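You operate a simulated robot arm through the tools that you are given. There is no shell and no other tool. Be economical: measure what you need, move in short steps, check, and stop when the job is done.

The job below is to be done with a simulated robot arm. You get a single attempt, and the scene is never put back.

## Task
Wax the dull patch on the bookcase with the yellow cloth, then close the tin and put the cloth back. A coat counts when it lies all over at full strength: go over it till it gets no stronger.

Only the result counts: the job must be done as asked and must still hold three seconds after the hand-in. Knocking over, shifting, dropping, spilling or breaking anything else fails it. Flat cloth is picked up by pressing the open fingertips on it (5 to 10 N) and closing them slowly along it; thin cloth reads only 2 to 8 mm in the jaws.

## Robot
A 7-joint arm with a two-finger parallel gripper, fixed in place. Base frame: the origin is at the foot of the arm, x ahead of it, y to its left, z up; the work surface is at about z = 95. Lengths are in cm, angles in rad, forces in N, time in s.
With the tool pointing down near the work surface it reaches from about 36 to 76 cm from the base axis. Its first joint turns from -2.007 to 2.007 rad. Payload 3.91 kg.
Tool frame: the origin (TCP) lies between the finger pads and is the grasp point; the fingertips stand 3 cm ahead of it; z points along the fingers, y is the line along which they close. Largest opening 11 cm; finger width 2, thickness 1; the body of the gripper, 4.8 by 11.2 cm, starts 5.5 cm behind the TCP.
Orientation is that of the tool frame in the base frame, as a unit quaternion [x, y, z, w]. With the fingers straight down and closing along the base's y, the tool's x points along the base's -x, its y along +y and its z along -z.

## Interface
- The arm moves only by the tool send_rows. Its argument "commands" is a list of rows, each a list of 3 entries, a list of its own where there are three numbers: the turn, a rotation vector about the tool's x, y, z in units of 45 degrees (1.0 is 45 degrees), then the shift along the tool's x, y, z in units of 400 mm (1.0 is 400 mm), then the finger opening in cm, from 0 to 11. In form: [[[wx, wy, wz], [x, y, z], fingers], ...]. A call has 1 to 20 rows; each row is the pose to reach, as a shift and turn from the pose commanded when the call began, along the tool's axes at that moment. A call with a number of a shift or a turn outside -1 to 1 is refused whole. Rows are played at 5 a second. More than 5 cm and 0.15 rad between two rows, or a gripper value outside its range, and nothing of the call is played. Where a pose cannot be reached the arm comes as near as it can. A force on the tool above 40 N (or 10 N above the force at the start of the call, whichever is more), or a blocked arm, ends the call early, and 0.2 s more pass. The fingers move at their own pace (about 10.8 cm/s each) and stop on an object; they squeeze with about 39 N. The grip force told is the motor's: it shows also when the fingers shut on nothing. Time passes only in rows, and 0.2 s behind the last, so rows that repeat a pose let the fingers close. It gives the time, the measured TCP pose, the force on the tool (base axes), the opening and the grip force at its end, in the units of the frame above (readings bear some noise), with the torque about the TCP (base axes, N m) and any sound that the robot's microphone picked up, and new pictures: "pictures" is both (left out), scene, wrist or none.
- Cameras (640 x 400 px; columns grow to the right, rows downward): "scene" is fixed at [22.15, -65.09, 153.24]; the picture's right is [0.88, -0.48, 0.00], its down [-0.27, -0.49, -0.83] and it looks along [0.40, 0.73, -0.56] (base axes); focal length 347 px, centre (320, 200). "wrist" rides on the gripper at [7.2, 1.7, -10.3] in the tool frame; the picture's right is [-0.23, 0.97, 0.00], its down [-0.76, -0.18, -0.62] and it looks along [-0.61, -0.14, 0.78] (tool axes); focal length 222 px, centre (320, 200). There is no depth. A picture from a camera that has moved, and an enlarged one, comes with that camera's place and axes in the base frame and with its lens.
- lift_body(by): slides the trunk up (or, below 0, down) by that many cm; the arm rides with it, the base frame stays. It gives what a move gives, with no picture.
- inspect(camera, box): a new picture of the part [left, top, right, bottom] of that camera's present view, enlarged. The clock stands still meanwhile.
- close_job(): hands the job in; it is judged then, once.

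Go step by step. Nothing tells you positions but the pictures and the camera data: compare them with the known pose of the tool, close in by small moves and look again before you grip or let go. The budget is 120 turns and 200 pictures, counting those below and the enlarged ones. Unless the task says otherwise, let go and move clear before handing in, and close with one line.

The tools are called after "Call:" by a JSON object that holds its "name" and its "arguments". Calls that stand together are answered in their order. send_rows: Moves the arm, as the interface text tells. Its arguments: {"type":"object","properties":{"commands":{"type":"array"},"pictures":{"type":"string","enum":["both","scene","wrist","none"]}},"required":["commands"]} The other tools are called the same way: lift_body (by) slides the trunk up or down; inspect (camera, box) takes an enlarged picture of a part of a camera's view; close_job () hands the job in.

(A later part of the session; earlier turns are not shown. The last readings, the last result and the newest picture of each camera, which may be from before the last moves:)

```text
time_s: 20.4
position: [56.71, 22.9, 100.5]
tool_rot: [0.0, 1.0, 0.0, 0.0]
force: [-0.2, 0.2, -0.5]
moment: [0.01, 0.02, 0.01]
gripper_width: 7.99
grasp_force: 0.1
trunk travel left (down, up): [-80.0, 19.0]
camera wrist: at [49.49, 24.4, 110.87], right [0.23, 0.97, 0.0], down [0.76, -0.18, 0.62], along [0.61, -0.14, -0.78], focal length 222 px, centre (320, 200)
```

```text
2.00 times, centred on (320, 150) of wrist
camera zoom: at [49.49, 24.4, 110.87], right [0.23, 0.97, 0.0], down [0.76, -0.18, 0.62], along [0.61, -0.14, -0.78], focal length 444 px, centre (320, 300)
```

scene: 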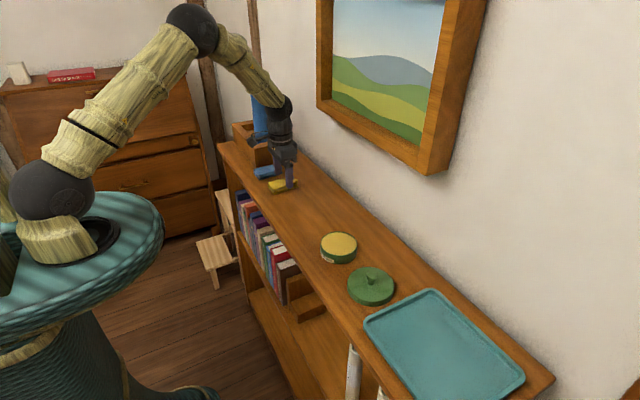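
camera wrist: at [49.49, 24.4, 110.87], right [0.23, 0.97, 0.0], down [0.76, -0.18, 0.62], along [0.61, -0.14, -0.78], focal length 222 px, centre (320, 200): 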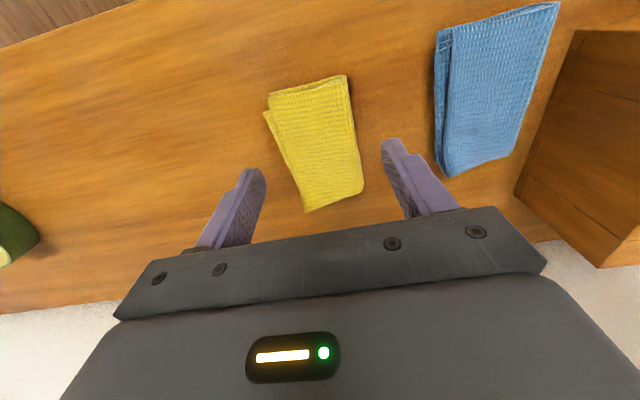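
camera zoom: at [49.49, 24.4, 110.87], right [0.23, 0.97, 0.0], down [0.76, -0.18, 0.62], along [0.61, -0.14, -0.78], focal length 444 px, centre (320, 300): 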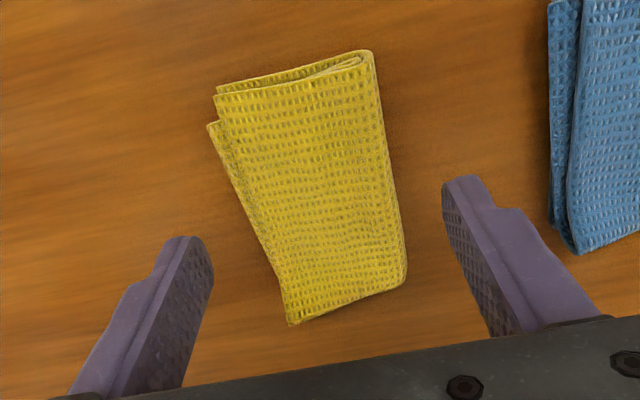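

Centred on the pad. I descend the last 2 cm and close slowly.

Call:
{"name": "send_rows", "arguments": {"commands": [[[0, 0, 0], [0, 0, 0.025], 8], [[0, 0, 0], [0, 0, 0.04], 8], [[0, 0, 0], [0, 0, 0.049], 7.5], [[0, 0, 0], [0, 0, 0.049], 6.5], [[0, 0, 0], [0, 0, 0.049], 6], [[0, 0, 0], [0, 0, 0.049], 5.5], [[0, 0, 0], [0, 0, 0.049], 5], [[0, 0, 0], [0, 0, 0.049], 4.6]]}}

Call:
{"name": "inspect", "arguments": {"camera": "wrist", "box": [200, 50, 440, 250]}}

```text
time_s: 22.2
position: [56.75, 22.84, 98.68]
tool_rot: [0.001, 1.0, 0.0, 0.0]
force: [0.3, 0.4, 0.3]
moment: [0.0, 0.01, 0.0]
gripper_width: 5.29
grasp_force: 38.9
trunk travel left (down, up): [-80.0, 19.0]
camera wrist: at [49.49, 24.43, 108.98], right [0.23, 0.97, 0.0], down [0.76, -0.18, 0.62], along [0.61, -0.14, -0.78], focal length 222 px, centre (320, 200)
```

scene: 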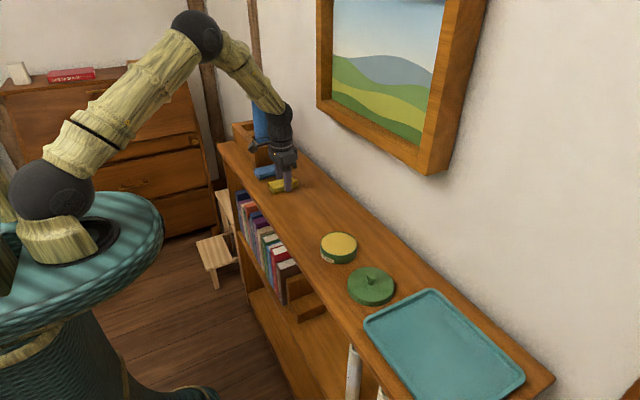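
wrist: 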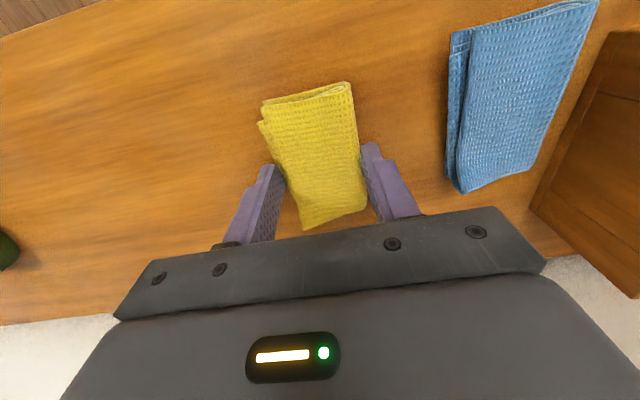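

```text
2.00 times, centred on (320, 150) of wrist
camera zoom: at [49.49, 24.43, 108.98], right [0.23, 0.97, 0.0], down [0.76, -0.18, 0.62], along [0.61, -0.14, -0.78], focal length 444 px, centre (320, 300)
```

zoom: 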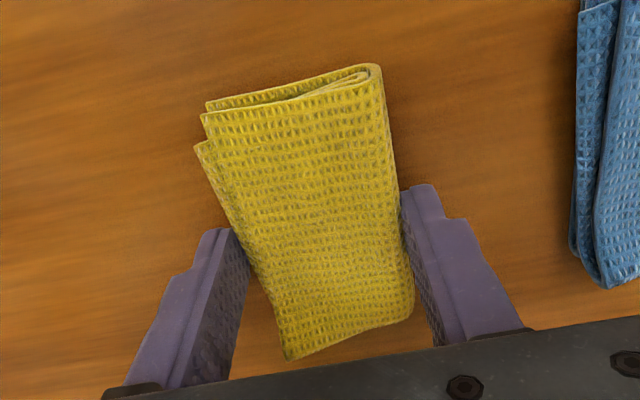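

The pad is held firmly at 5.3 cm like a rigid block. I lift it and look.

Call:
{"name": "send_rows", "arguments": {"commands": [[[0, 0, 0], [0, 0, -0.02], 4.6], [[0, 0, 0], [0, 0, -0.08], 4.6], [[0, 0, 0], [0, 0, -0.18], 4.6]]}}

Call:
{"name": "inspect", "arguments": {"camera": "scene", "box": [235, 110, 325, 200]}}

```text
time_s: 23.0
position: [56.71, 22.84, 106.02]
tool_rot: [0.0, 1.0, 0.0, 0.001]
force: [-0.2, -1.2, -0.5]
moment: [-0.01, -0.03, 0.01]
gripper_width: 5.29
grasp_force: 39.3
trunk travel left (down, up): [-80.0, 19.0]
camera wrist: at [49.43, 24.41, 116.36], right [0.23, 0.97, 0.0], down [0.76, -0.18, 0.62], along [0.61, -0.14, -0.78], focal length 222 px, centre (320, 200)
```

scene: 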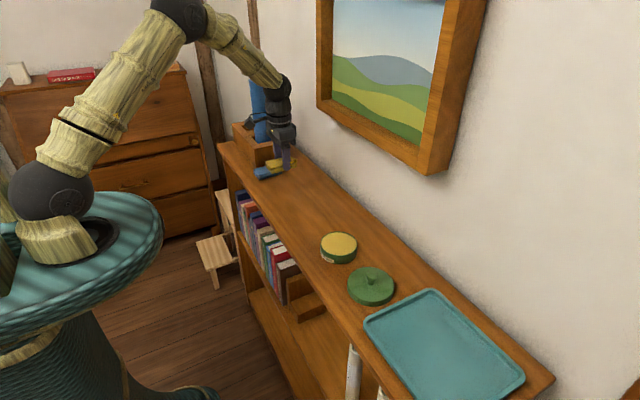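
wrist: 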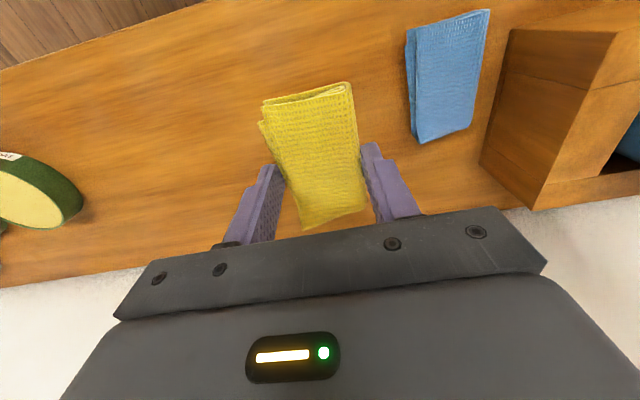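

```text
4.44 times, centred on (280, 155) of scene
camera zoom: at [22.15, -65.09, 153.24], right [0.88, -0.48, 0.0], down [-0.27, -0.49, -0.83], along [0.4, 0.73, -0.56], focal length 1541 px, centre (498, 400)
```

zoom: 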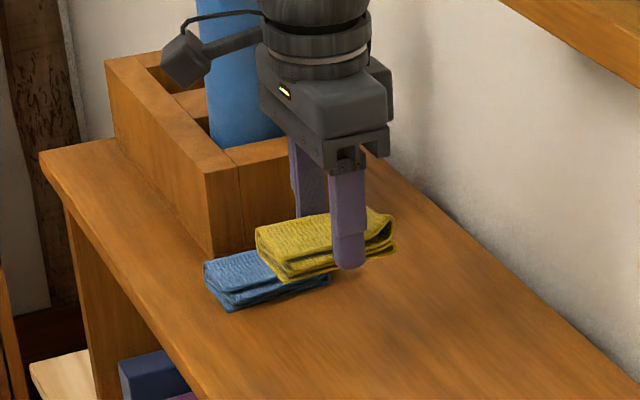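

The cloth is held level. I carry it over the tin.

Call:
{"name": "send_rows", "arguments": {"commands": [[[0, 0, 0], [0, -0.11, 0], 4.6], [[0, 0, 0], [0, -0.22, 0], 4.6], [[0, 0, 0], [0, -0.33, 0], 4.6], [[0, 0, 0], [0, -0.44, 0], 4.6], [[0, 0, 0], [0, -0.55, 0], 4.6], [[0, 0, 0], [0.004, -0.66, 0], 4.6], [[0, 0, 0], [0.008, -0.77, 0], 4.6], [[0, 0, 0], [0.008, -0.848, 0], 4.6], [[0, 0, 0], [0.008, -0.848, 0.06], 4.6]]}}

Call:
{"name": "inspect", "arguments": {"camera": "scene", "box": [300, 190, 380, 270]}}

Call:
{"name": "inspect", "arguments": {"camera": "scene", "box": [230, 150, 350, 260]}}

```text
time_s: 25.0
position: [56.32, -11.16, 103.42]
tool_rot: [0.001, 1.0, 0.0, 0.0]
force: [-0.2, 1.1, -0.5]
moment: [0.04, 0.02, -0.01]
gripper_width: 5.28
grasp_force: 39.0
trunk travel left (down, up): [-80.0, 19.0]
camera wrist: at [49.21, -9.48, 113.77], right [0.23, 0.97, 0.0], down [0.76, -0.18, 0.62], along [0.61, -0.14, -0.78], focal length 222 px, centre (320, 200)
```

scene: 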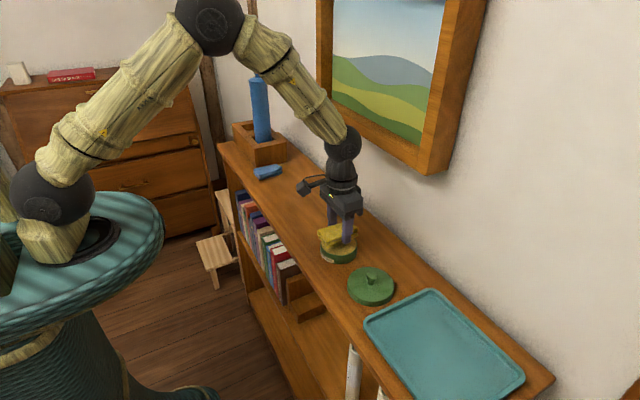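
wrist: 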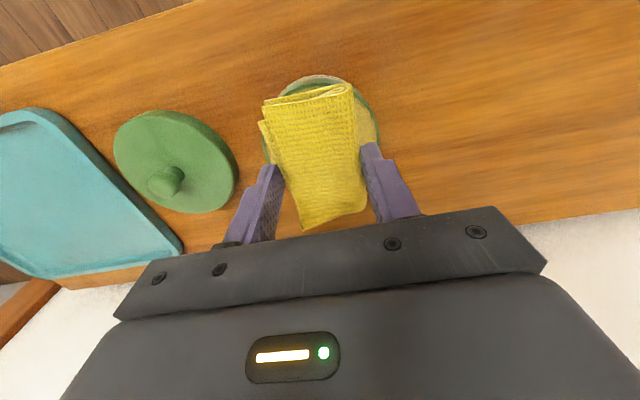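

```text
5.00 times, centred on (340, 230) of scene
camera zoom: at [22.15, -65.09, 153.24], right [0.88, -0.48, 0.0], down [-0.27, -0.49, -0.83], along [0.4, 0.73, -0.56], focal length 1734 px, centre (220, 50)
```

zoom: 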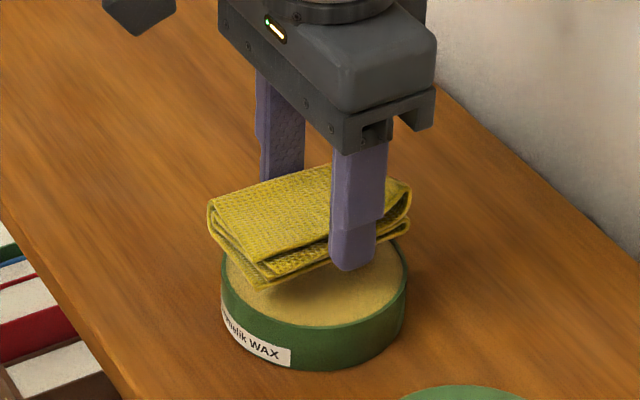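

```text
3.64 times, centred on (290, 205) of scene
camera zoom: at [22.15, -65.09, 153.24], right [0.88, -0.48, 0.0], down [-0.27, -0.49, -0.83], along [0.4, 0.73, -0.56], focal length 1261 px, centre (429, 182)
```

zoom: 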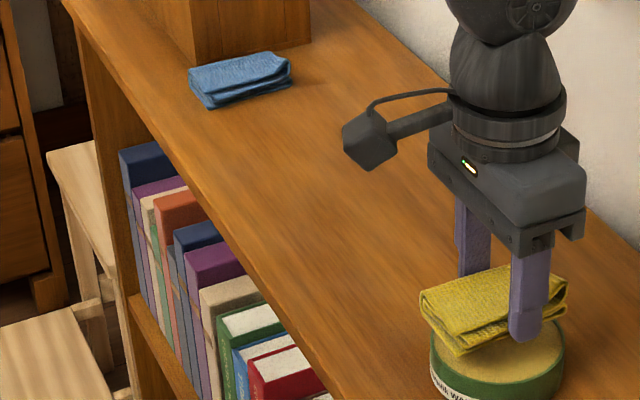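

The cloth is above the tin. I lower it until I feel light contact.

Call:
{"name": "send_rows", "arguments": {"commands": [[[0, 0, 0], [0, 0, 0.01], 4.6], [[0, 0, 0], [0, 0, 0.02], 4.6], [[0, 0, 0], [0, 0, 0.03], 4.6], [[0, 0, 0], [0, 0, 0.035], 4.6]], "pictures": "none"}}

```text
time_s: 26.0
position: [56.39, -11.02, 101.92]
tool_rot: [-0.001, 1.0, -0.001, 0.0]
force: [-0.3, -0.4, 0.2]
moment: [0.03, 0.0, -0.03]
gripper_width: 5.29
grasp_force: 38.6
trunk travel left (down, up): [-80.0, 19.0]
```

Call:
{"name": "send_rows", "arguments": {"commands": [[[0, 0, 0], [0, 0, 0.005], 4.6], [[0, 0, 0], [0, 0, 0.01], 4.6], [[0, 0, 0], [0, 0, 0.01], 4.6]], "pictures": "none"}}

Call:
{"name": "inspect", "arguments": {"camera": "scene", "box": [300, 190, 380, 270]}}

```text
time_s: 26.8
position: [56.41, -10.93, 101.7]
tool_rot: [0.001, 1.0, 0.0, 0.001]
force: [0.8, -0.1, -0.5]
moment: [-0.02, 0.01, 0.02]
gripper_width: 5.26
grasp_force: 38.9
trunk travel left (down, up): [-80.0, 19.0]
```

```text
5.00 times, centred on (340, 230) of scene
camera zoom: at [22.15, -65.09, 153.24], right [0.88, -0.48, 0.0], down [-0.27, -0.49, -0.83], along [0.4, 0.73, -0.56], focal length 1734 px, centre (220, 50)
```

zoom: 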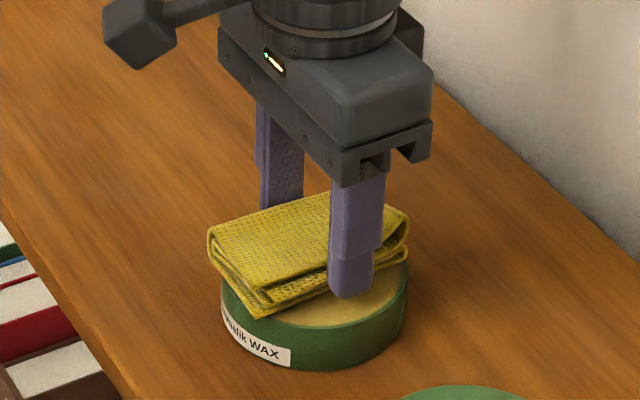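

Almost touching, so I go lower in finer steps.

Call:
{"name": "send_rows", "arguments": {"commands": [[[0, 0, 0], [0, 0, 0.003], 4.6], [[0, 0, 0], [0, 0, 0.006], 4.6], [[0, 0, 0], [0, 0, 0.008], 4.6]], "pictures": "none"}}

```text
time_s: 27.6
position: [56.32, -11.05, 101.33]
tool_rot: [0.0, 1.0, -0.001, 0.0]
force: [-0.1, 0.3, -0.3]
moment: [-0.01, -0.02, 0.01]
gripper_width: 5.28
grasp_force: 38.5
trunk travel left (down, up): [-80.0, 19.0]
```

Call:
{"name": "send_rows", "arguments": {"commands": [[[0, 0, 0], [0, 0, 0.003], 4.6], [[0, 0, 0], [0, 0, 0.006], 4.6], [[0, 0, 0], [0, 0, 0.008], 4.6]], "pictures": "none"}}

Call:
{"name": "inspect", "arguments": {"camera": "scene", "box": [300, 190, 380, 270]}}

```text
time_s: 28.4
position: [56.47, -11.03, 101.21]
tool_rot: [0.0, 1.0, -0.002, 0.003]
force: [1.3, -0.8, 26.6]
moment: [-0.1, 0.3, 0.04]
gripper_width: 5.26
grasp_force: 38.5
trunk travel left (down, up): [-80.0, 19.0]
```

```text
5.00 times, centred on (340, 230) of scene
camera zoom: at [22.15, -65.09, 153.24], right [0.88, -0.48, 0.0], down [-0.27, -0.49, -0.83], along [0.4, 0.73, -0.56], focal length 1734 px, centre (220, 50)
```

zoom: 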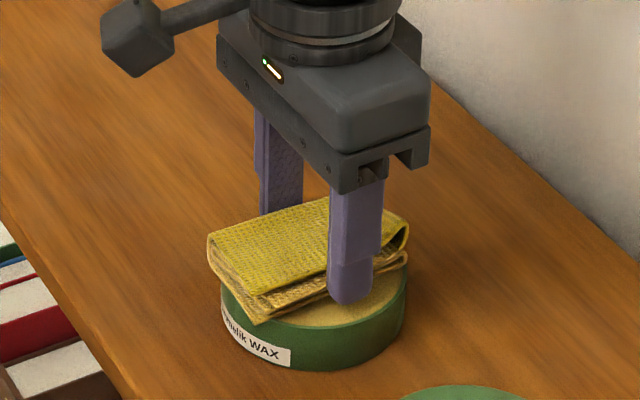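

Contact at 26 N, and the lower folds of the cloth have taken on wax. I ease off, then lift and look at it.

Call:
{"name": "send_rows", "arguments": {"commands": [[[0, 0, 0], [0, 0, -0.003], 4.6], [[0, 0, 0], [0, 0, -0.003], 4.6], [[0, 0, 0], [0, 0, -0.02], 4.6], [[0, 0, 0], [0, 0, -0.08], 4.6]]}}

Call:
{"name": "inspect", "arguments": {"camera": "scene", "box": [300, 190, 380, 270]}}

```text
time_s: 29.4
position: [56.22, -10.98, 104.12]
tool_rot: [-0.001, 1.0, 0.0, 0.0]
force: [-0.3, -0.5, -0.5]
moment: [0.04, 0.0, 0.0]
gripper_width: 5.29
grasp_force: 39.3
trunk travel left (down, up): [-80.0, 19.0]
camera wrist: at [49.09, -9.42, 114.52], right [0.23, 0.97, 0.0], down [0.76, -0.18, 0.62], along [0.6, -0.14, -0.78], focal length 222 px, centre (320, 200)
```

scene: 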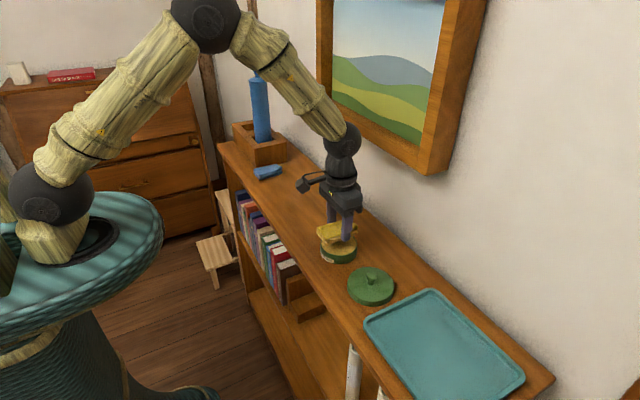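
wrist: 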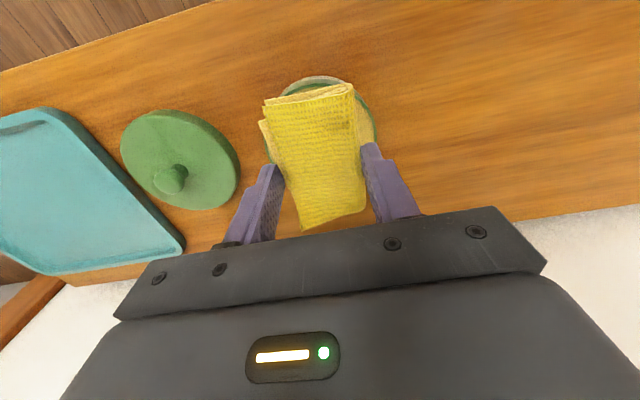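

```text
5.00 times, centred on (340, 230) of scene
camera zoom: at [22.15, -65.09, 153.24], right [0.88, -0.48, 0.0], down [-0.27, -0.49, -0.83], along [0.4, 0.73, -0.56], focal length 1734 px, centre (220, 50)
```

zoom: 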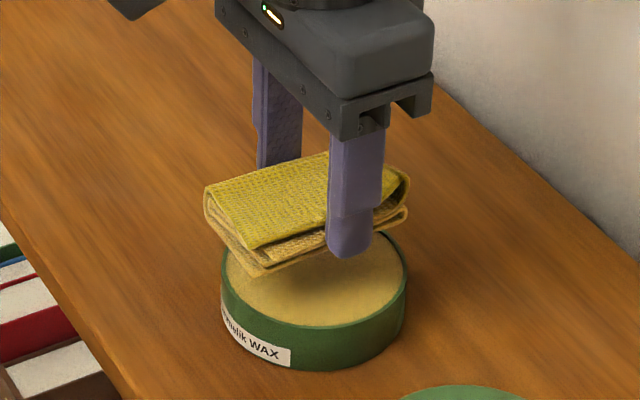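

The cloth is loaded. I take it to the patch's near end and lower it to just above the wood.

Call:
{"name": "send_rows", "arguments": {"commands": [[[0, 0, 0], [0.04, 0.08, -0.02], 4.6], [[0, 0, 0], [0.08, 0.16, -0.02], 4.6], [[0, 0, 0], [0.12, 0.245, -0.02], 4.6], [[0, 0, 0], [0.12, 0.245, 0.06], 4.6], [[0, 0, 0], [0.12, 0.245, 0.12], 4.6]]}}

Call:
{"name": "inspect", "arguments": {"camera": "scene", "box": [260, 170, 350, 260]}}

```text
time_s: 30.6
position: [51.63, -1.22, 99.39]
tool_rot: [0.0, 1.0, 0.0, 0.0]
force: [0.4, 0.6, -0.2]
moment: [-0.01, 0.0, -0.01]
gripper_width: 5.27
grasp_force: 39.5
trunk travel left (down, up): [-80.0, 19.0]
camera wrist: at [44.29, 0.38, 109.81], right [0.23, 0.97, 0.0], down [0.76, -0.18, 0.62], along [0.61, -0.14, -0.78], focal length 222 px, centre (320, 200)
```

scene: 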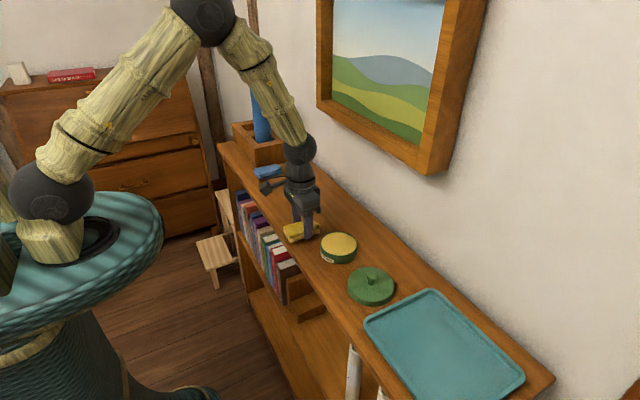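
wrist: 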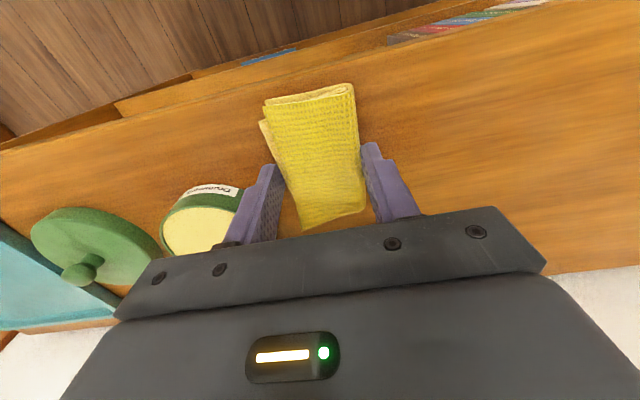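

```text
4.44 times, centred on (305, 215) of scene
camera zoom: at [22.15, -65.09, 153.24], right [0.88, -0.48, 0.0], down [-0.27, -0.49, -0.83], along [0.4, 0.73, -0.56], focal length 1541 px, centre (387, 133)
```

zoom: 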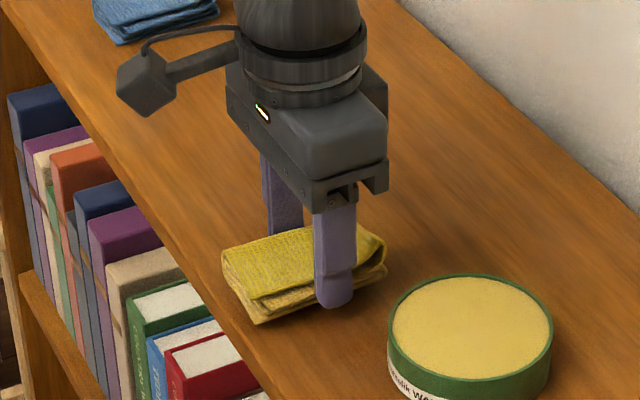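

Call:
{"name": "send_rows", "arguments": {"commands": [[[0, 0, 0], [0, 0, 0.006], 4.6], [[0, 0, 0], [0, 0, 0.012], 4.6], [[0, 0, 0], [0, 0, 0.016], 4.6]], "pictures": "none"}}

```text
time_s: 31.4
position: [51.67, -1.31, 98.73]
tool_rot: [0.0, 1.0, -0.001, 0.0]
force: [-1.1, -0.1, -0.2]
moment: [0.0, -0.01, 0.05]
gripper_width: 5.27
grasp_force: 39.1
trunk travel left (down, up): [-80.0, 19.0]
```

Call:
{"name": "send_rows", "arguments": {"commands": [[[0, 0, 0], [0, 0, 0.002], 4.6], [[0, 0, 0], [0, 0, 0.004], 4.6], [[0, 0, 0], [0, 0, 0.004], 4.6]], "pictures": "none"}}

```text
time_s: 32.2
position: [51.67, -1.24, 98.66]
tool_rot: [0.0, 1.0, 0.0, -0.001]
force: [0.1, -0.2, -0.3]
moment: [-0.02, 0.01, 0.0]
gripper_width: 5.26
grasp_force: 38.9
trunk travel left (down, up): [-80.0, 19.0]
```

Call:
{"name": "send_rows", "arguments": {"commands": [[[0, 0, 0], [0, 0, 0.002], 4.6], [[0, 0, 0], [0, 0, 0.004], 4.6], [[0, 0, 0], [0, 0, 0.004], 4.6]], "pictures": "none"}}

```text
time_s: 33.0
position: [51.48, -1.21, 98.56]
tool_rot: [0.0, 1.0, 0.0, 0.001]
force: [1.4, 0.2, 15.6]
moment: [0.01, -0.09, 0.02]
gripper_width: 5.28
grasp_force: 39.2
trunk travel left (down, up): [-80.0, 19.0]
```

Contact at 15.6 N. I ease off slightly and wipe along y across the patch and back.

Call:
{"name": "send_rows", "arguments": {"commands": [[[0, 0, 0], [0, 0.02, -0.001], 4.6], [[0, 0, 0], [0, 0.06, -0.001], 4.6], [[0, 0, 0], [0, 0.1, -0.001], 4.6], [[0, 0, 0], [0, 0.14, -0.001], 4.6], [[0, 0, 0], [0, 0.18, -0.001], 4.6], [[0, 0, 0], [0, 0.22, -0.001], 4.6], [[0, 0, 0], [0, 0.25, -0.001], 4.6]]}}

Call:
{"name": "inspect", "arguments": {"camera": "wrist", "box": [160, 60, 480, 260]}}

Call:
{"name": "inspect", "arguments": {"camera": "scene", "box": [250, 160, 350, 260]}}

```text
time_s: 34.6
position: [51.52, 8.75, 98.52]
tool_rot: [-0.001, 1.0, 0.0, 0.001]
force: [-1.5, -5.5, 14.3]
moment: [-0.24, -0.08, -0.02]
gripper_width: 5.28
grasp_force: 39.1
trunk travel left (down, up): [-80.0, 19.0]
camera wrist: at [44.32, 10.27, 108.92], right [0.23, 0.97, 0.0], down [0.76, -0.18, 0.62], along [0.61, -0.14, -0.78], focal length 222 px, centre (320, 200)
```

scene: 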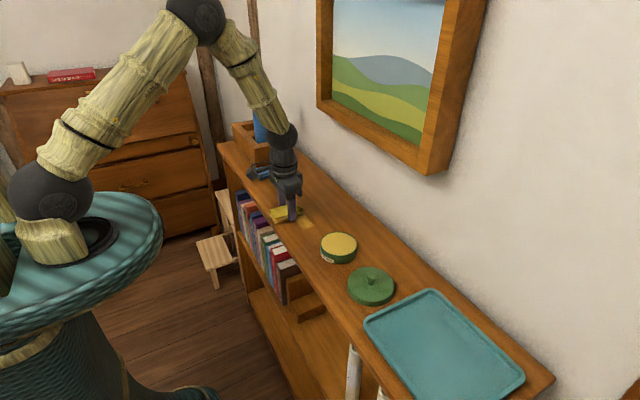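
wrist: 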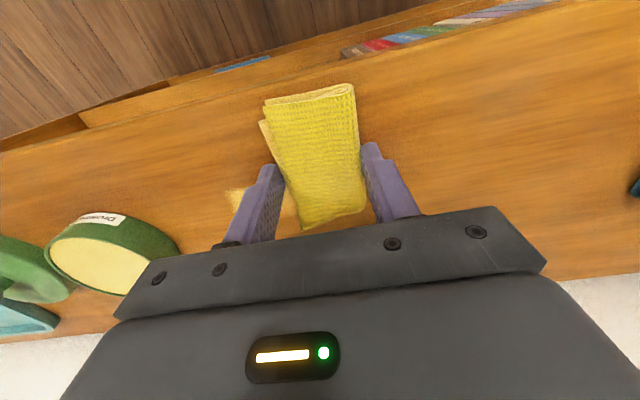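

```text
2.00 times, centred on (320, 160) of wrist
camera zoom: at [44.32, 10.27, 108.92], right [0.23, 0.97, 0.0], down [0.76, -0.18, 0.62], along [0.61, -0.14, -0.78], focal length 444 px, centre (320, 280)
```

zoom: 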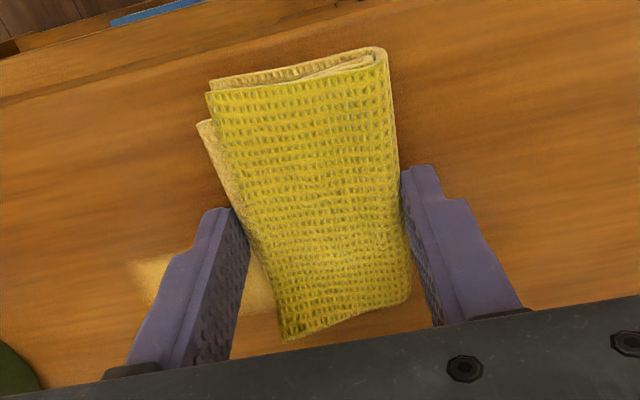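

```text
4.00 times, centred on (300, 210) of scene
camera zoom: at [22.15, -65.09, 153.24], right [0.88, -0.48, 0.0], down [-0.27, -0.49, -0.83], along [0.4, 0.73, -0.56], focal length 1387 px, centre (400, 160)
```

zoom: 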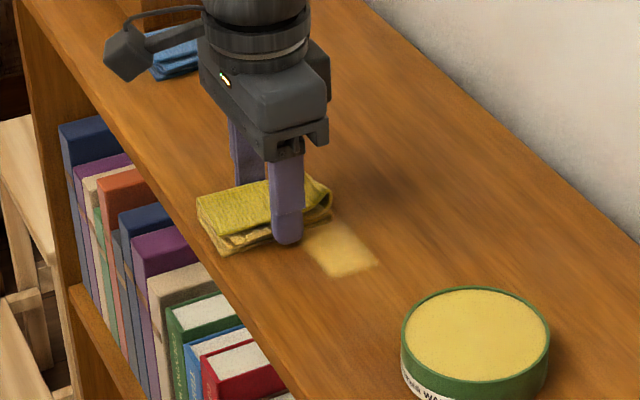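

The wax shows up clearly as a pale coat, only where the patch is, and the patch begins around x 53 and y 0.6. I lift to see its extent.

Call:
{"name": "send_rows", "arguments": {"commands": [[[0, 0, 0], [0, 0, -0.02], 4.6], [[0, 0, 0], [0, 0.04, -0.1], 4.6], [[0, 0, 0], [0.02, 0.14, -0.15], 4.6], [[0, 0, 0], [0.02, 0.22, -0.15], 4.6]]}}

Call:
{"name": "inspect", "arguments": {"camera": "scene", "box": [260, 180, 350, 260]}}

Call:
{"name": "inspect", "arguments": {"camera": "wrist", "box": [60, 60, 340, 260]}}

```text
time_s: 35.6
position: [50.8, 17.79, 104.49]
tool_rot: [0.0, 1.0, 0.0, 0.0]
force: [-0.8, 0.4, 1.0]
moment: [0.01, -0.01, 0.01]
gripper_width: 5.27
grasp_force: 39.0
trunk travel left (down, up): [-80.0, 19.0]
camera wrist: at [43.57, 19.26, 114.88], right [0.23, 0.97, 0.0], down [0.76, -0.18, 0.62], along [0.61, -0.14, -0.78], focal length 222 px, centre (320, 200)
```

scene: 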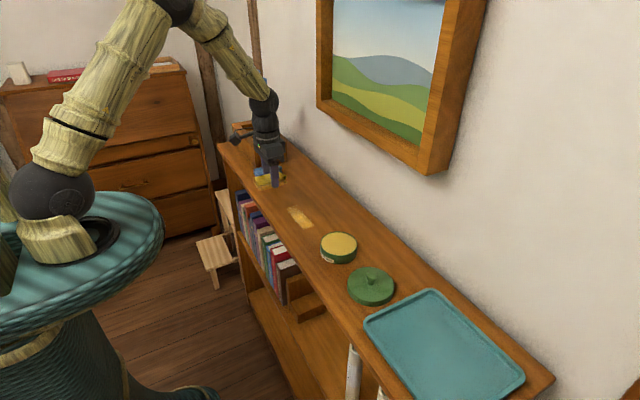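
wrist: 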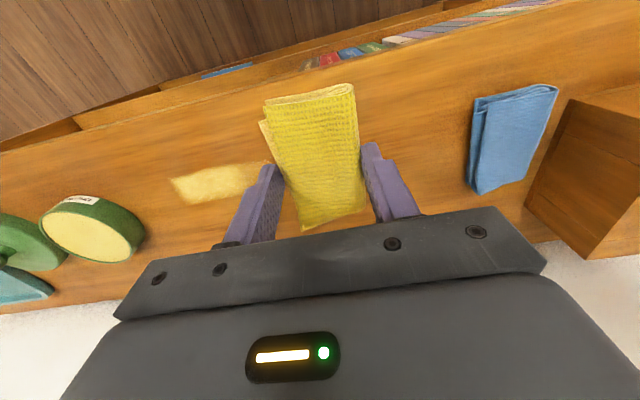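

```text
5.00 times, centred on (305, 220) of scene
camera zoom: at [22.15, -65.09, 153.24], right [0.88, -0.48, 0.0], down [-0.27, -0.49, -0.83], along [0.4, 0.73, -0.56], focal length 1734 px, centre (395, 100)
```

zoom: 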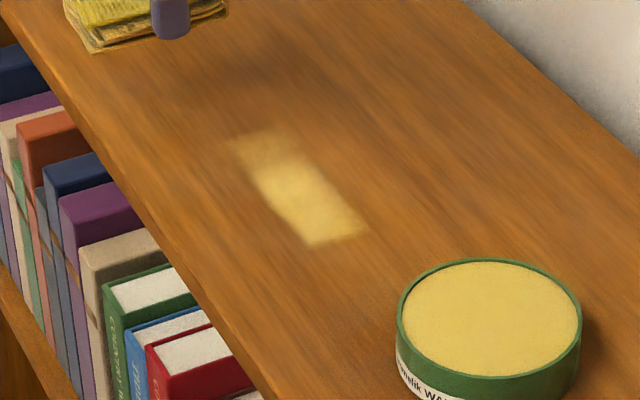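

```text
2.00 times, centred on (200, 160) of wrist
camera zoom: at [43.57, 19.26, 114.88], right [0.23, 0.97, 0.0], down [0.76, -0.18, 0.62], along [0.61, -0.14, -0.78], focal length 444 px, centre (560, 280)
```

zoom: 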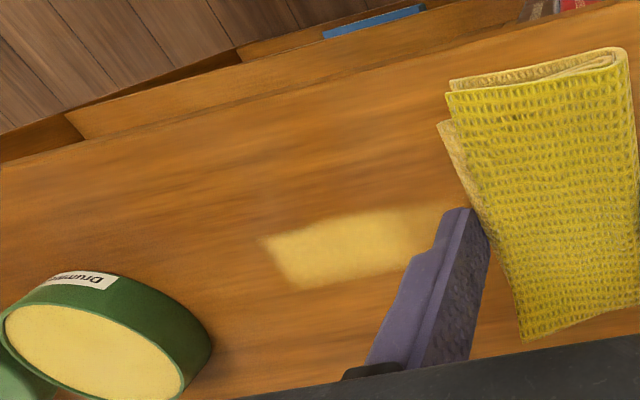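

The coat strip spans x 53–56.5, y 0.5–11.5. Its x=53 and y=0.5 sides look like the patch edges, and the other two are where my cloth stopped. I'll wipe further back (x≈58) and longer in y.

Call:
{"name": "send_rows", "arguments": {"commands": [[[0, 0, 0], [-0.07, -0.05, 0], 4.6], [[0, 0, 0], [-0.15, -0.1, 0], 4.6], [[0, 0, 0], [-0.1825, -0.1, 0.05], 4.6], [[0, 0, 0], [-0.1825, -0.1, 0.13], 4.6], [[0, 0, 0], [-0.1825, -0.1, 0.146], 4.6], [[0, 0, 0], [-0.1825, -0.12, 0.15], 4.6], [[0, 0, 0], [-0.1825, -0.16, 0.15], 4.6], [[0, 0, 0], [-0.1825, -0.2, 0.15], 4.6], [[0, 0, 0], [-0.1825, -0.24, 0.15], 4.6], [[0, 0, 0], [-0.1825, -0.28, 0.15], 4.6], [[0, 0, 0], [-0.1825, -0.32, 0.15], 4.6], [[0, 0, 0], [-0.1825, -0.36, 0.15], 4.6], [[0, 0, 0], [-0.1825, -0.4, 0.15], 4.6], [[0, 0, 0], [-0.1825, -0.43, 0.15], 4.6]]}}

Call:
{"name": "inspect", "arguments": {"camera": "scene", "box": [250, 170, 350, 260]}}

```text
time_s: 38.6
position: [58.04, 0.48, 98.61]
tool_rot: [0.0, 1.0, 0.001, 0.001]
force: [1.0, 5.3, 13.7]
moment: [0.23, -0.03, 0.04]
gripper_width: 5.26
grasp_force: 38.9
trunk travel left (down, up): [-80.0, 19.0]
camera wrist: at [50.8, 2.03, 108.9], right [0.23, 0.97, 0.0], down [0.76, -0.18, 0.62], along [0.61, -0.14, -0.78], focal length 222 px, centre (320, 200)
```

scene: 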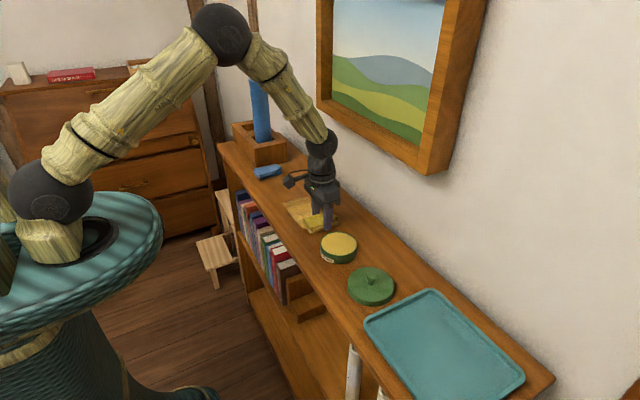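
wrist: 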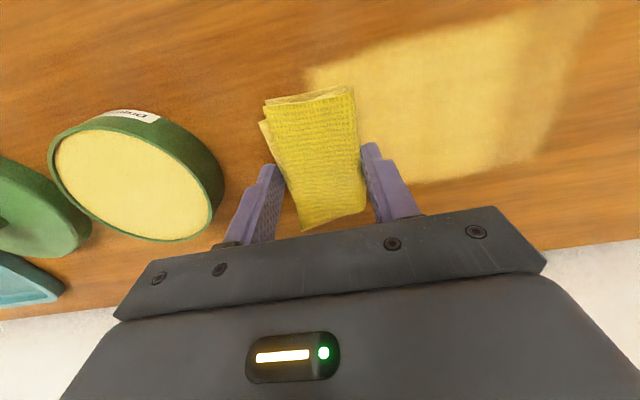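

```text
4.44 times, centred on (300, 215) of scene
camera zoom: at [22.15, -65.09, 153.24], right [0.88, -0.48, 0.0], down [-0.27, -0.49, -0.83], along [0.4, 0.73, -0.56], focal length 1541 px, centre (409, 133)
```

zoom: 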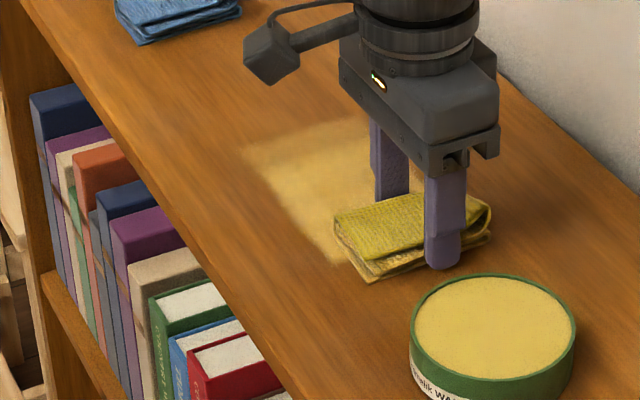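

Strong coat so far, ending around y≈15, with the back edge maybe past x 62. I wipe a lane at x≈63 and return over x≈57.5.

Call:
{"name": "send_rows", "arguments": {"commands": [[[0, 0, 0], [-0.06, 0, 0], 4.6], [[0, 0, 0], [-0.12, 0, 0], 4.6], [[0, 0, 0], [-0.12, 0.048, 0], 4.6], [[0, 0, 0], [-0.12, 0.096, 0], 4.6], [[0, 0, 0], [-0.12, 0.144, 0], 4.6], [[0, 0, 0], [-0.12, 0.192, 0], 4.6], [[0, 0, 0], [-0.12, 0.24, 0], 4.6], [[0, 0, 0], [-0.12, 0.288, 0], 4.6], [[0, 0, 0], [-0.12, 0.336, 0], 4.6], [[0, 0, 0], [-0.12, 0.384, 0], 4.6], [[0, 0, 0], [-0.05, 0.384, 0], 4.6], [[0, 0, 0], [0.02, 0.384, 0], 4.6], [[0, 0, 0], [0.02, 0.336, 0], 4.6], [[0, 0, 0], [0.02, 0.288, 0], 4.6], [[0, 0, 0], [0.02, 0.24, 0], 4.6], [[0, 0, 0], [0.02, 0.192, 0], 4.6], [[0, 0, 0], [0.02, 0.144, 0], 4.6], [[0, 0, 0], [0.02, 0.096, 0], 4.6], [[0, 0, 0], [0.02, 0.048, 0], 4.6], [[0, 0, 0], [0.02, 0, 0], 4.6]]}}

Call:
{"name": "inspect", "arguments": {"camera": "scene", "box": [250, 170, 350, 260]}}

```text
time_s: 42.8
position: [57.15, 0.24, 98.56]
tool_rot: [-0.001, 1.0, 0.0, 0.0]
force: [0.1, 1.3, 7.7]
moment: [0.06, -0.01, 0.02]
gripper_width: 5.29
grasp_force: 39.0
trunk travel left (down, up): [-80.0, 19.0]
camera wrist: at [49.98, 1.84, 108.9], right [0.23, 0.97, 0.0], down [0.76, -0.18, 0.62], along [0.61, -0.14, -0.78], focal length 222 px, centre (320, 200)
```

scene: 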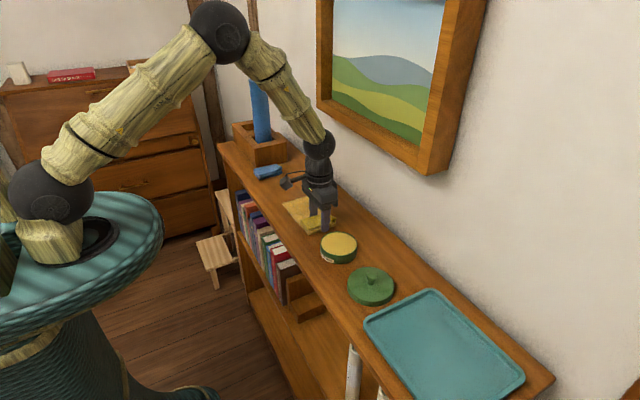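
wrist: 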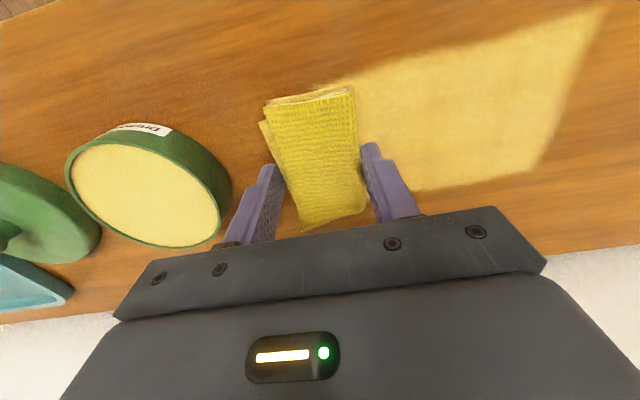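

```text
4.44 times, centred on (300, 215) of scene
camera zoom: at [22.15, -65.09, 153.24], right [0.88, -0.48, 0.0], down [-0.27, -0.49, -0.83], along [0.4, 0.73, -0.56], focal length 1541 px, centre (409, 133)
```

zoom: 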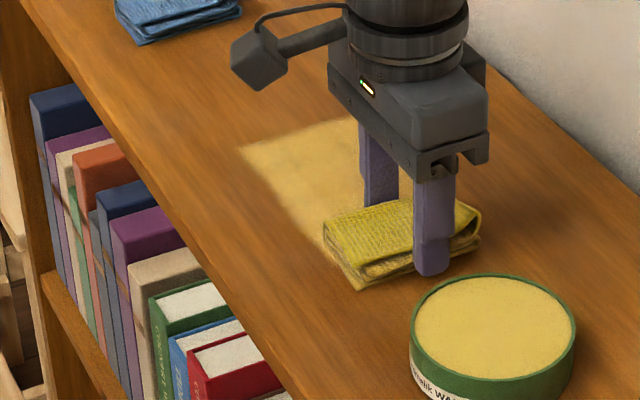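

The patch is now outlined: x 53–62, y 0.5–15. I reload the cloth in the tin and inspect the coat meanwhile.

Call:
{"name": "send_rows", "arguments": {"commands": [[[0, 0, 0], [0, 0, -0.06], 4.6], [[0, 0, 0], [0, -0.03, -0.15], 4.6], [[0, 0, 0], [0.018, -0.14, -0.15], 4.6], [[0, 0, 0], [0.018, -0.24, -0.15], 4.6], [[0, 0, 0], [0.018, -0.2825, -0.14], 4.6], [[0, 0, 0], [0.018, -0.2825, -0.08], 4.6], [[0, 0, 0], [0.018, -0.2825, -0.069], 4.6], [[0, 0, 0], [0.018, -0.2825, -0.0645], 4.6], [[0, 0, 0], [0.018, -0.2825, -0.0645], 4.6]], "pictures": "none"}}

Call:
{"name": "inspect", "arguments": {"camera": "scene", "box": [260, 170, 350, 260]}}

```text
time_s: 44.8
position: [56.62, -10.87, 101.32]
tool_rot: [-0.001, 1.0, -0.002, 0.001]
force: [0.9, -1.0, 15.8]
moment: [0.0, 0.17, 0.02]
gripper_width: 5.26
grasp_force: 39.4
trunk travel left (down, up): [-80.0, 19.0]
```

```text
4.44 times, centred on (305, 215) of scene
camera zoom: at [22.15, -65.09, 153.24], right [0.88, -0.48, 0.0], down [-0.27, -0.49, -0.83], along [0.4, 0.73, -0.56], focal length 1541 px, centre (387, 133)
```

zoom: 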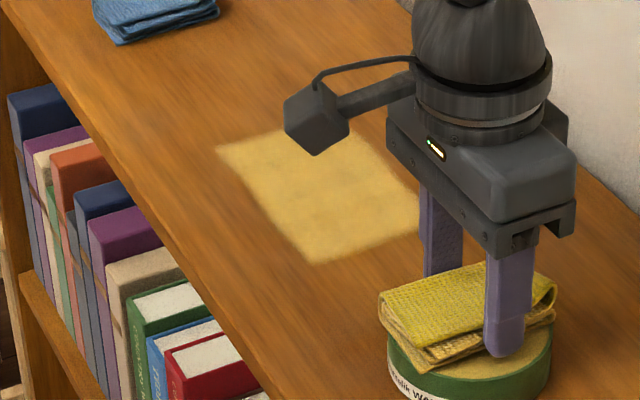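

Loaded again at 16 N. Now I go over the whole patch in overlapping lanes.

Call:
{"name": "send_rows", "arguments": {"commands": [[[0, 0, 0], [0, 0, -0.06], 4.6], [[0, 0, 0], [0.01, 0.1, -0.06], 4.6], [[0, 0, 0], [0.0225, 0.2, -0.06], 4.6], [[0, 0, 0], [0.0225, 0.25, -0.03], 4.6], [[0, 0, 0], [0.0225, 0.25, 0.05], 4.6], [[0, 0, 0], [0.0225, 0.25, 0.0645], 4.6], [[0, 0, 0], [0.0225, 0.3, 0.0645], 4.6], [[0, 0, 0], [0.0225, 0.35, 0.0645], 4.6], [[0, 0, 0], [0.0225, 0.4, 0.0645], 4.6], [[0, 0, 0], [0.0225, 0.45, 0.0645], 4.6], [[0, 0, 0], [0.0225, 0.5, 0.0645], 4.6], [[0, 0, 0], [0.0225, 0.55, 0.0645], 4.6], [[0, 0, 0], [0.0225, 0.6, 0.0645], 4.6], [[0, 0, 0], [0.0225, 0.65, 0.0645], 4.6], [[0, 0, 0], [0.0225, 0.68, 0.0645], 4.6], [[0, 0, 0], [-0.03, 0.68, 0.0645], 4.6], [[0, 0, 0], [-0.09, 0.68, 0.0645], 4.6], [[0, 0, 0], [-0.09, 0.63, 0.0645], 4.6], [[0, 0, 0], [-0.09, 0.58, 0.0645], 4.6], [[0, 0, 0], [-0.09, 0.53, 0.0645], 4.6]], "pictures": "none"}}

Call:
{"name": "send_rows", "arguments": {"commands": [[[0, 0, 0], [0, -0.05, 0], 4.6], [[0, 0, 0], [0, -0.1, 0], 4.6], [[0, 0, 0], [0, -0.15, 0], 4.6], [[0, 0, 0], [0, -0.2, 0], 4.6], [[0, 0, 0], [0, -0.25, 0], 4.6], [[0, 0, 0], [0, -0.28, 0], 4.6], [[0, 0, 0], [0.05, -0.28, 0], 4.6], [[0, 0, 0], [0.1, -0.28, 0], 4.6], [[0, 0, 0], [0.1125, -0.23, 0], 4.6], [[0, 0, 0], [0.1125, -0.18, 0], 4.6], [[0, 0, 0], [0.1125, -0.13, 0], 4.6], [[0, 0, 0], [0.1125, -0.08, 0], 4.6], [[0, 0, 0], [0.1125, -0.03, 0], 4.6], [[0, 0, 0], [0.1125, 0.02, 0], 4.6], [[0, 0, 0], [0.1125, 0.07, 0], 4.6], [[0, 0, 0], [0.1125, 0.12, 0], 4.6], [[0, 0, 0], [0.1125, 0.15, 0], 4.6]], "pictures": "none"}}

Call:
{"name": "send_rows", "arguments": {"commands": [[[0, 0, 0], [0, 0.02, -0.05], 4.6], [[0, 0, 0], [0.01, 0.08, -0.14], 4.6]]}}

Call:
{"name": "inspect", "arguments": {"camera": "scene", "box": [260, 170, 350, 260]}}

Call:
{"name": "inspect", "arguments": {"camera": "wrist", "box": [60, 60, 340, 260]}}

```text
time_s: 49.0
position: [60.18, 10.24, 98.62]
tool_rot: [0.001, 1.0, 0.0, 0.0]
force: [-0.3, -1.2, 4.1]
moment: [0.0, -0.01, 0.02]
gripper_width: 5.28
grasp_force: 39.3
trunk travel left (down, up): [-80.0, 19.0]
```

```text
time_s: 52.6
position: [55.65, 16.35, 98.45]
tool_rot: [0.0, 1.0, 0.0, 0.0]
force: [-0.2, -2.3, 6.1]
moment: [-0.09, 0.03, 0.04]
gripper_width: 5.26
grasp_force: 39.5
trunk travel left (down, up): [-80.0, 19.0]
```

```text
time_s: 53.2
position: [55.25, 19.62, 103.93]
tool_rot: [0.0, 1.0, 0.0, 0.0]
force: [0.3, -0.1, -1.3]
moment: [-0.03, 0.03, 0.01]
gripper_width: 5.29
grasp_force: 38.7
trunk travel left (down, up): [-80.0, 19.0]
camera wrist: at [48.01, 21.13, 114.42], right [0.23, 0.97, 0.0], down [0.76, -0.18, 0.62], along [0.61, -0.14, -0.78], focal length 222 px, centre (320, 200)
```

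scene: 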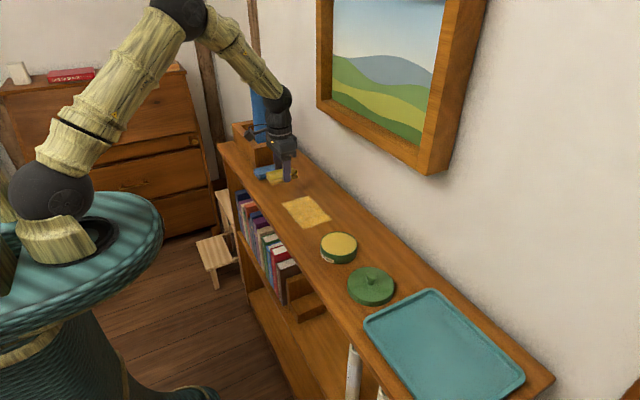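
wrist: 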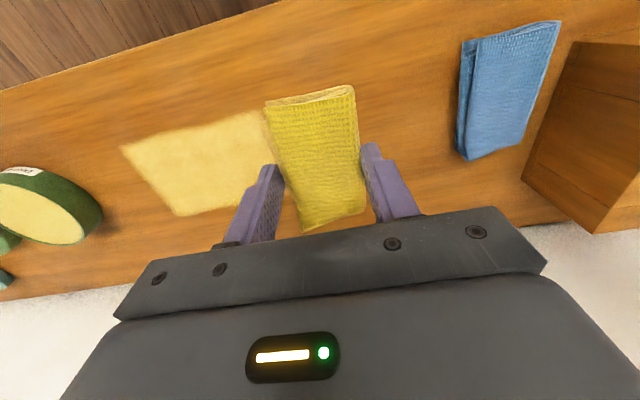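

```text
4.44 times, centred on (305, 215) of scene
camera zoom: at [22.15, -65.09, 153.24], right [0.88, -0.48, 0.0], down [-0.27, -0.49, -0.83], along [0.4, 0.73, -0.56], focal length 1541 px, centre (387, 133)
```

zoom: 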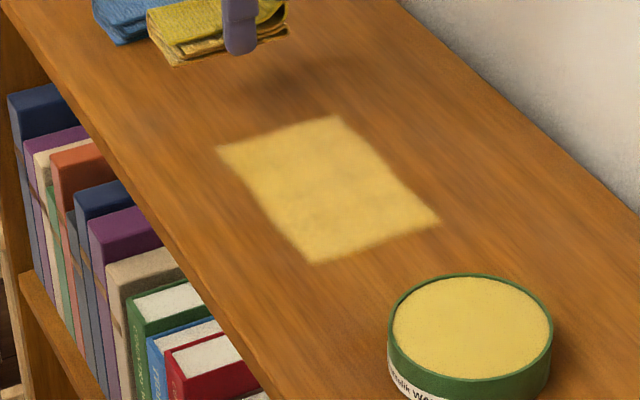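

```text
2.00 times, centred on (200, 160) of wrist
camera zoom: at [48.01, 21.13, 114.42], right [0.23, 0.97, 0.0], down [0.76, -0.18, 0.62], along [0.61, -0.14, -0.78], focal length 444 px, centre (560, 280)
```

zoom: 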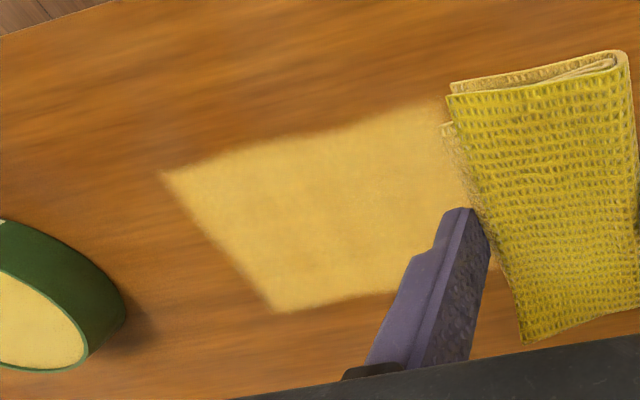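

Nearly even now. I reload once more and repeat with slightly more pressure to be sure it gets no stronger, including the edges.

Call:
{"name": "send_rows", "arguments": {"commands": [[[0, 0, 0], [-0.01, -0.11, 0], 4.6], [[0, 0, 0], [-0.02, -0.22, 0], 4.6], [[0, 0, 0], [-0.028, -0.33, 0], 4.6], [[0, 0, 0], [-0.028, -0.44, 0], 4.6], [[0, 0, 0], [-0.028, -0.55, 0], 4.6], [[0, 0, 0], [-0.028, -0.66, 0], 4.6], [[0, 0, 0], [-0.028, -0.7625, 0], 4.6], [[0, 0, 0], [-0.028, -0.7625, 0.06], 4.6], [[0, 0, 0], [-0.028, -0.7625, 0.072], 4.6], [[0, 0, 0], [-0.028, -0.7625, 0.0765], 4.6], [[0, 0, 0], [-0.028, -0.7625, 0.0765], 4.6]], "pictures": "none"}}

```text
time_s: 55.6
position: [56.59, -10.95, 101.26]
tool_rot: [0.0, 1.0, -0.001, 0.003]
force: [2.6, 2.1, 21.3]
moment: [0.0, 0.19, 0.0]
gripper_width: 5.26
grasp_force: 38.8
trunk travel left (down, up): [-80.0, 19.0]
```

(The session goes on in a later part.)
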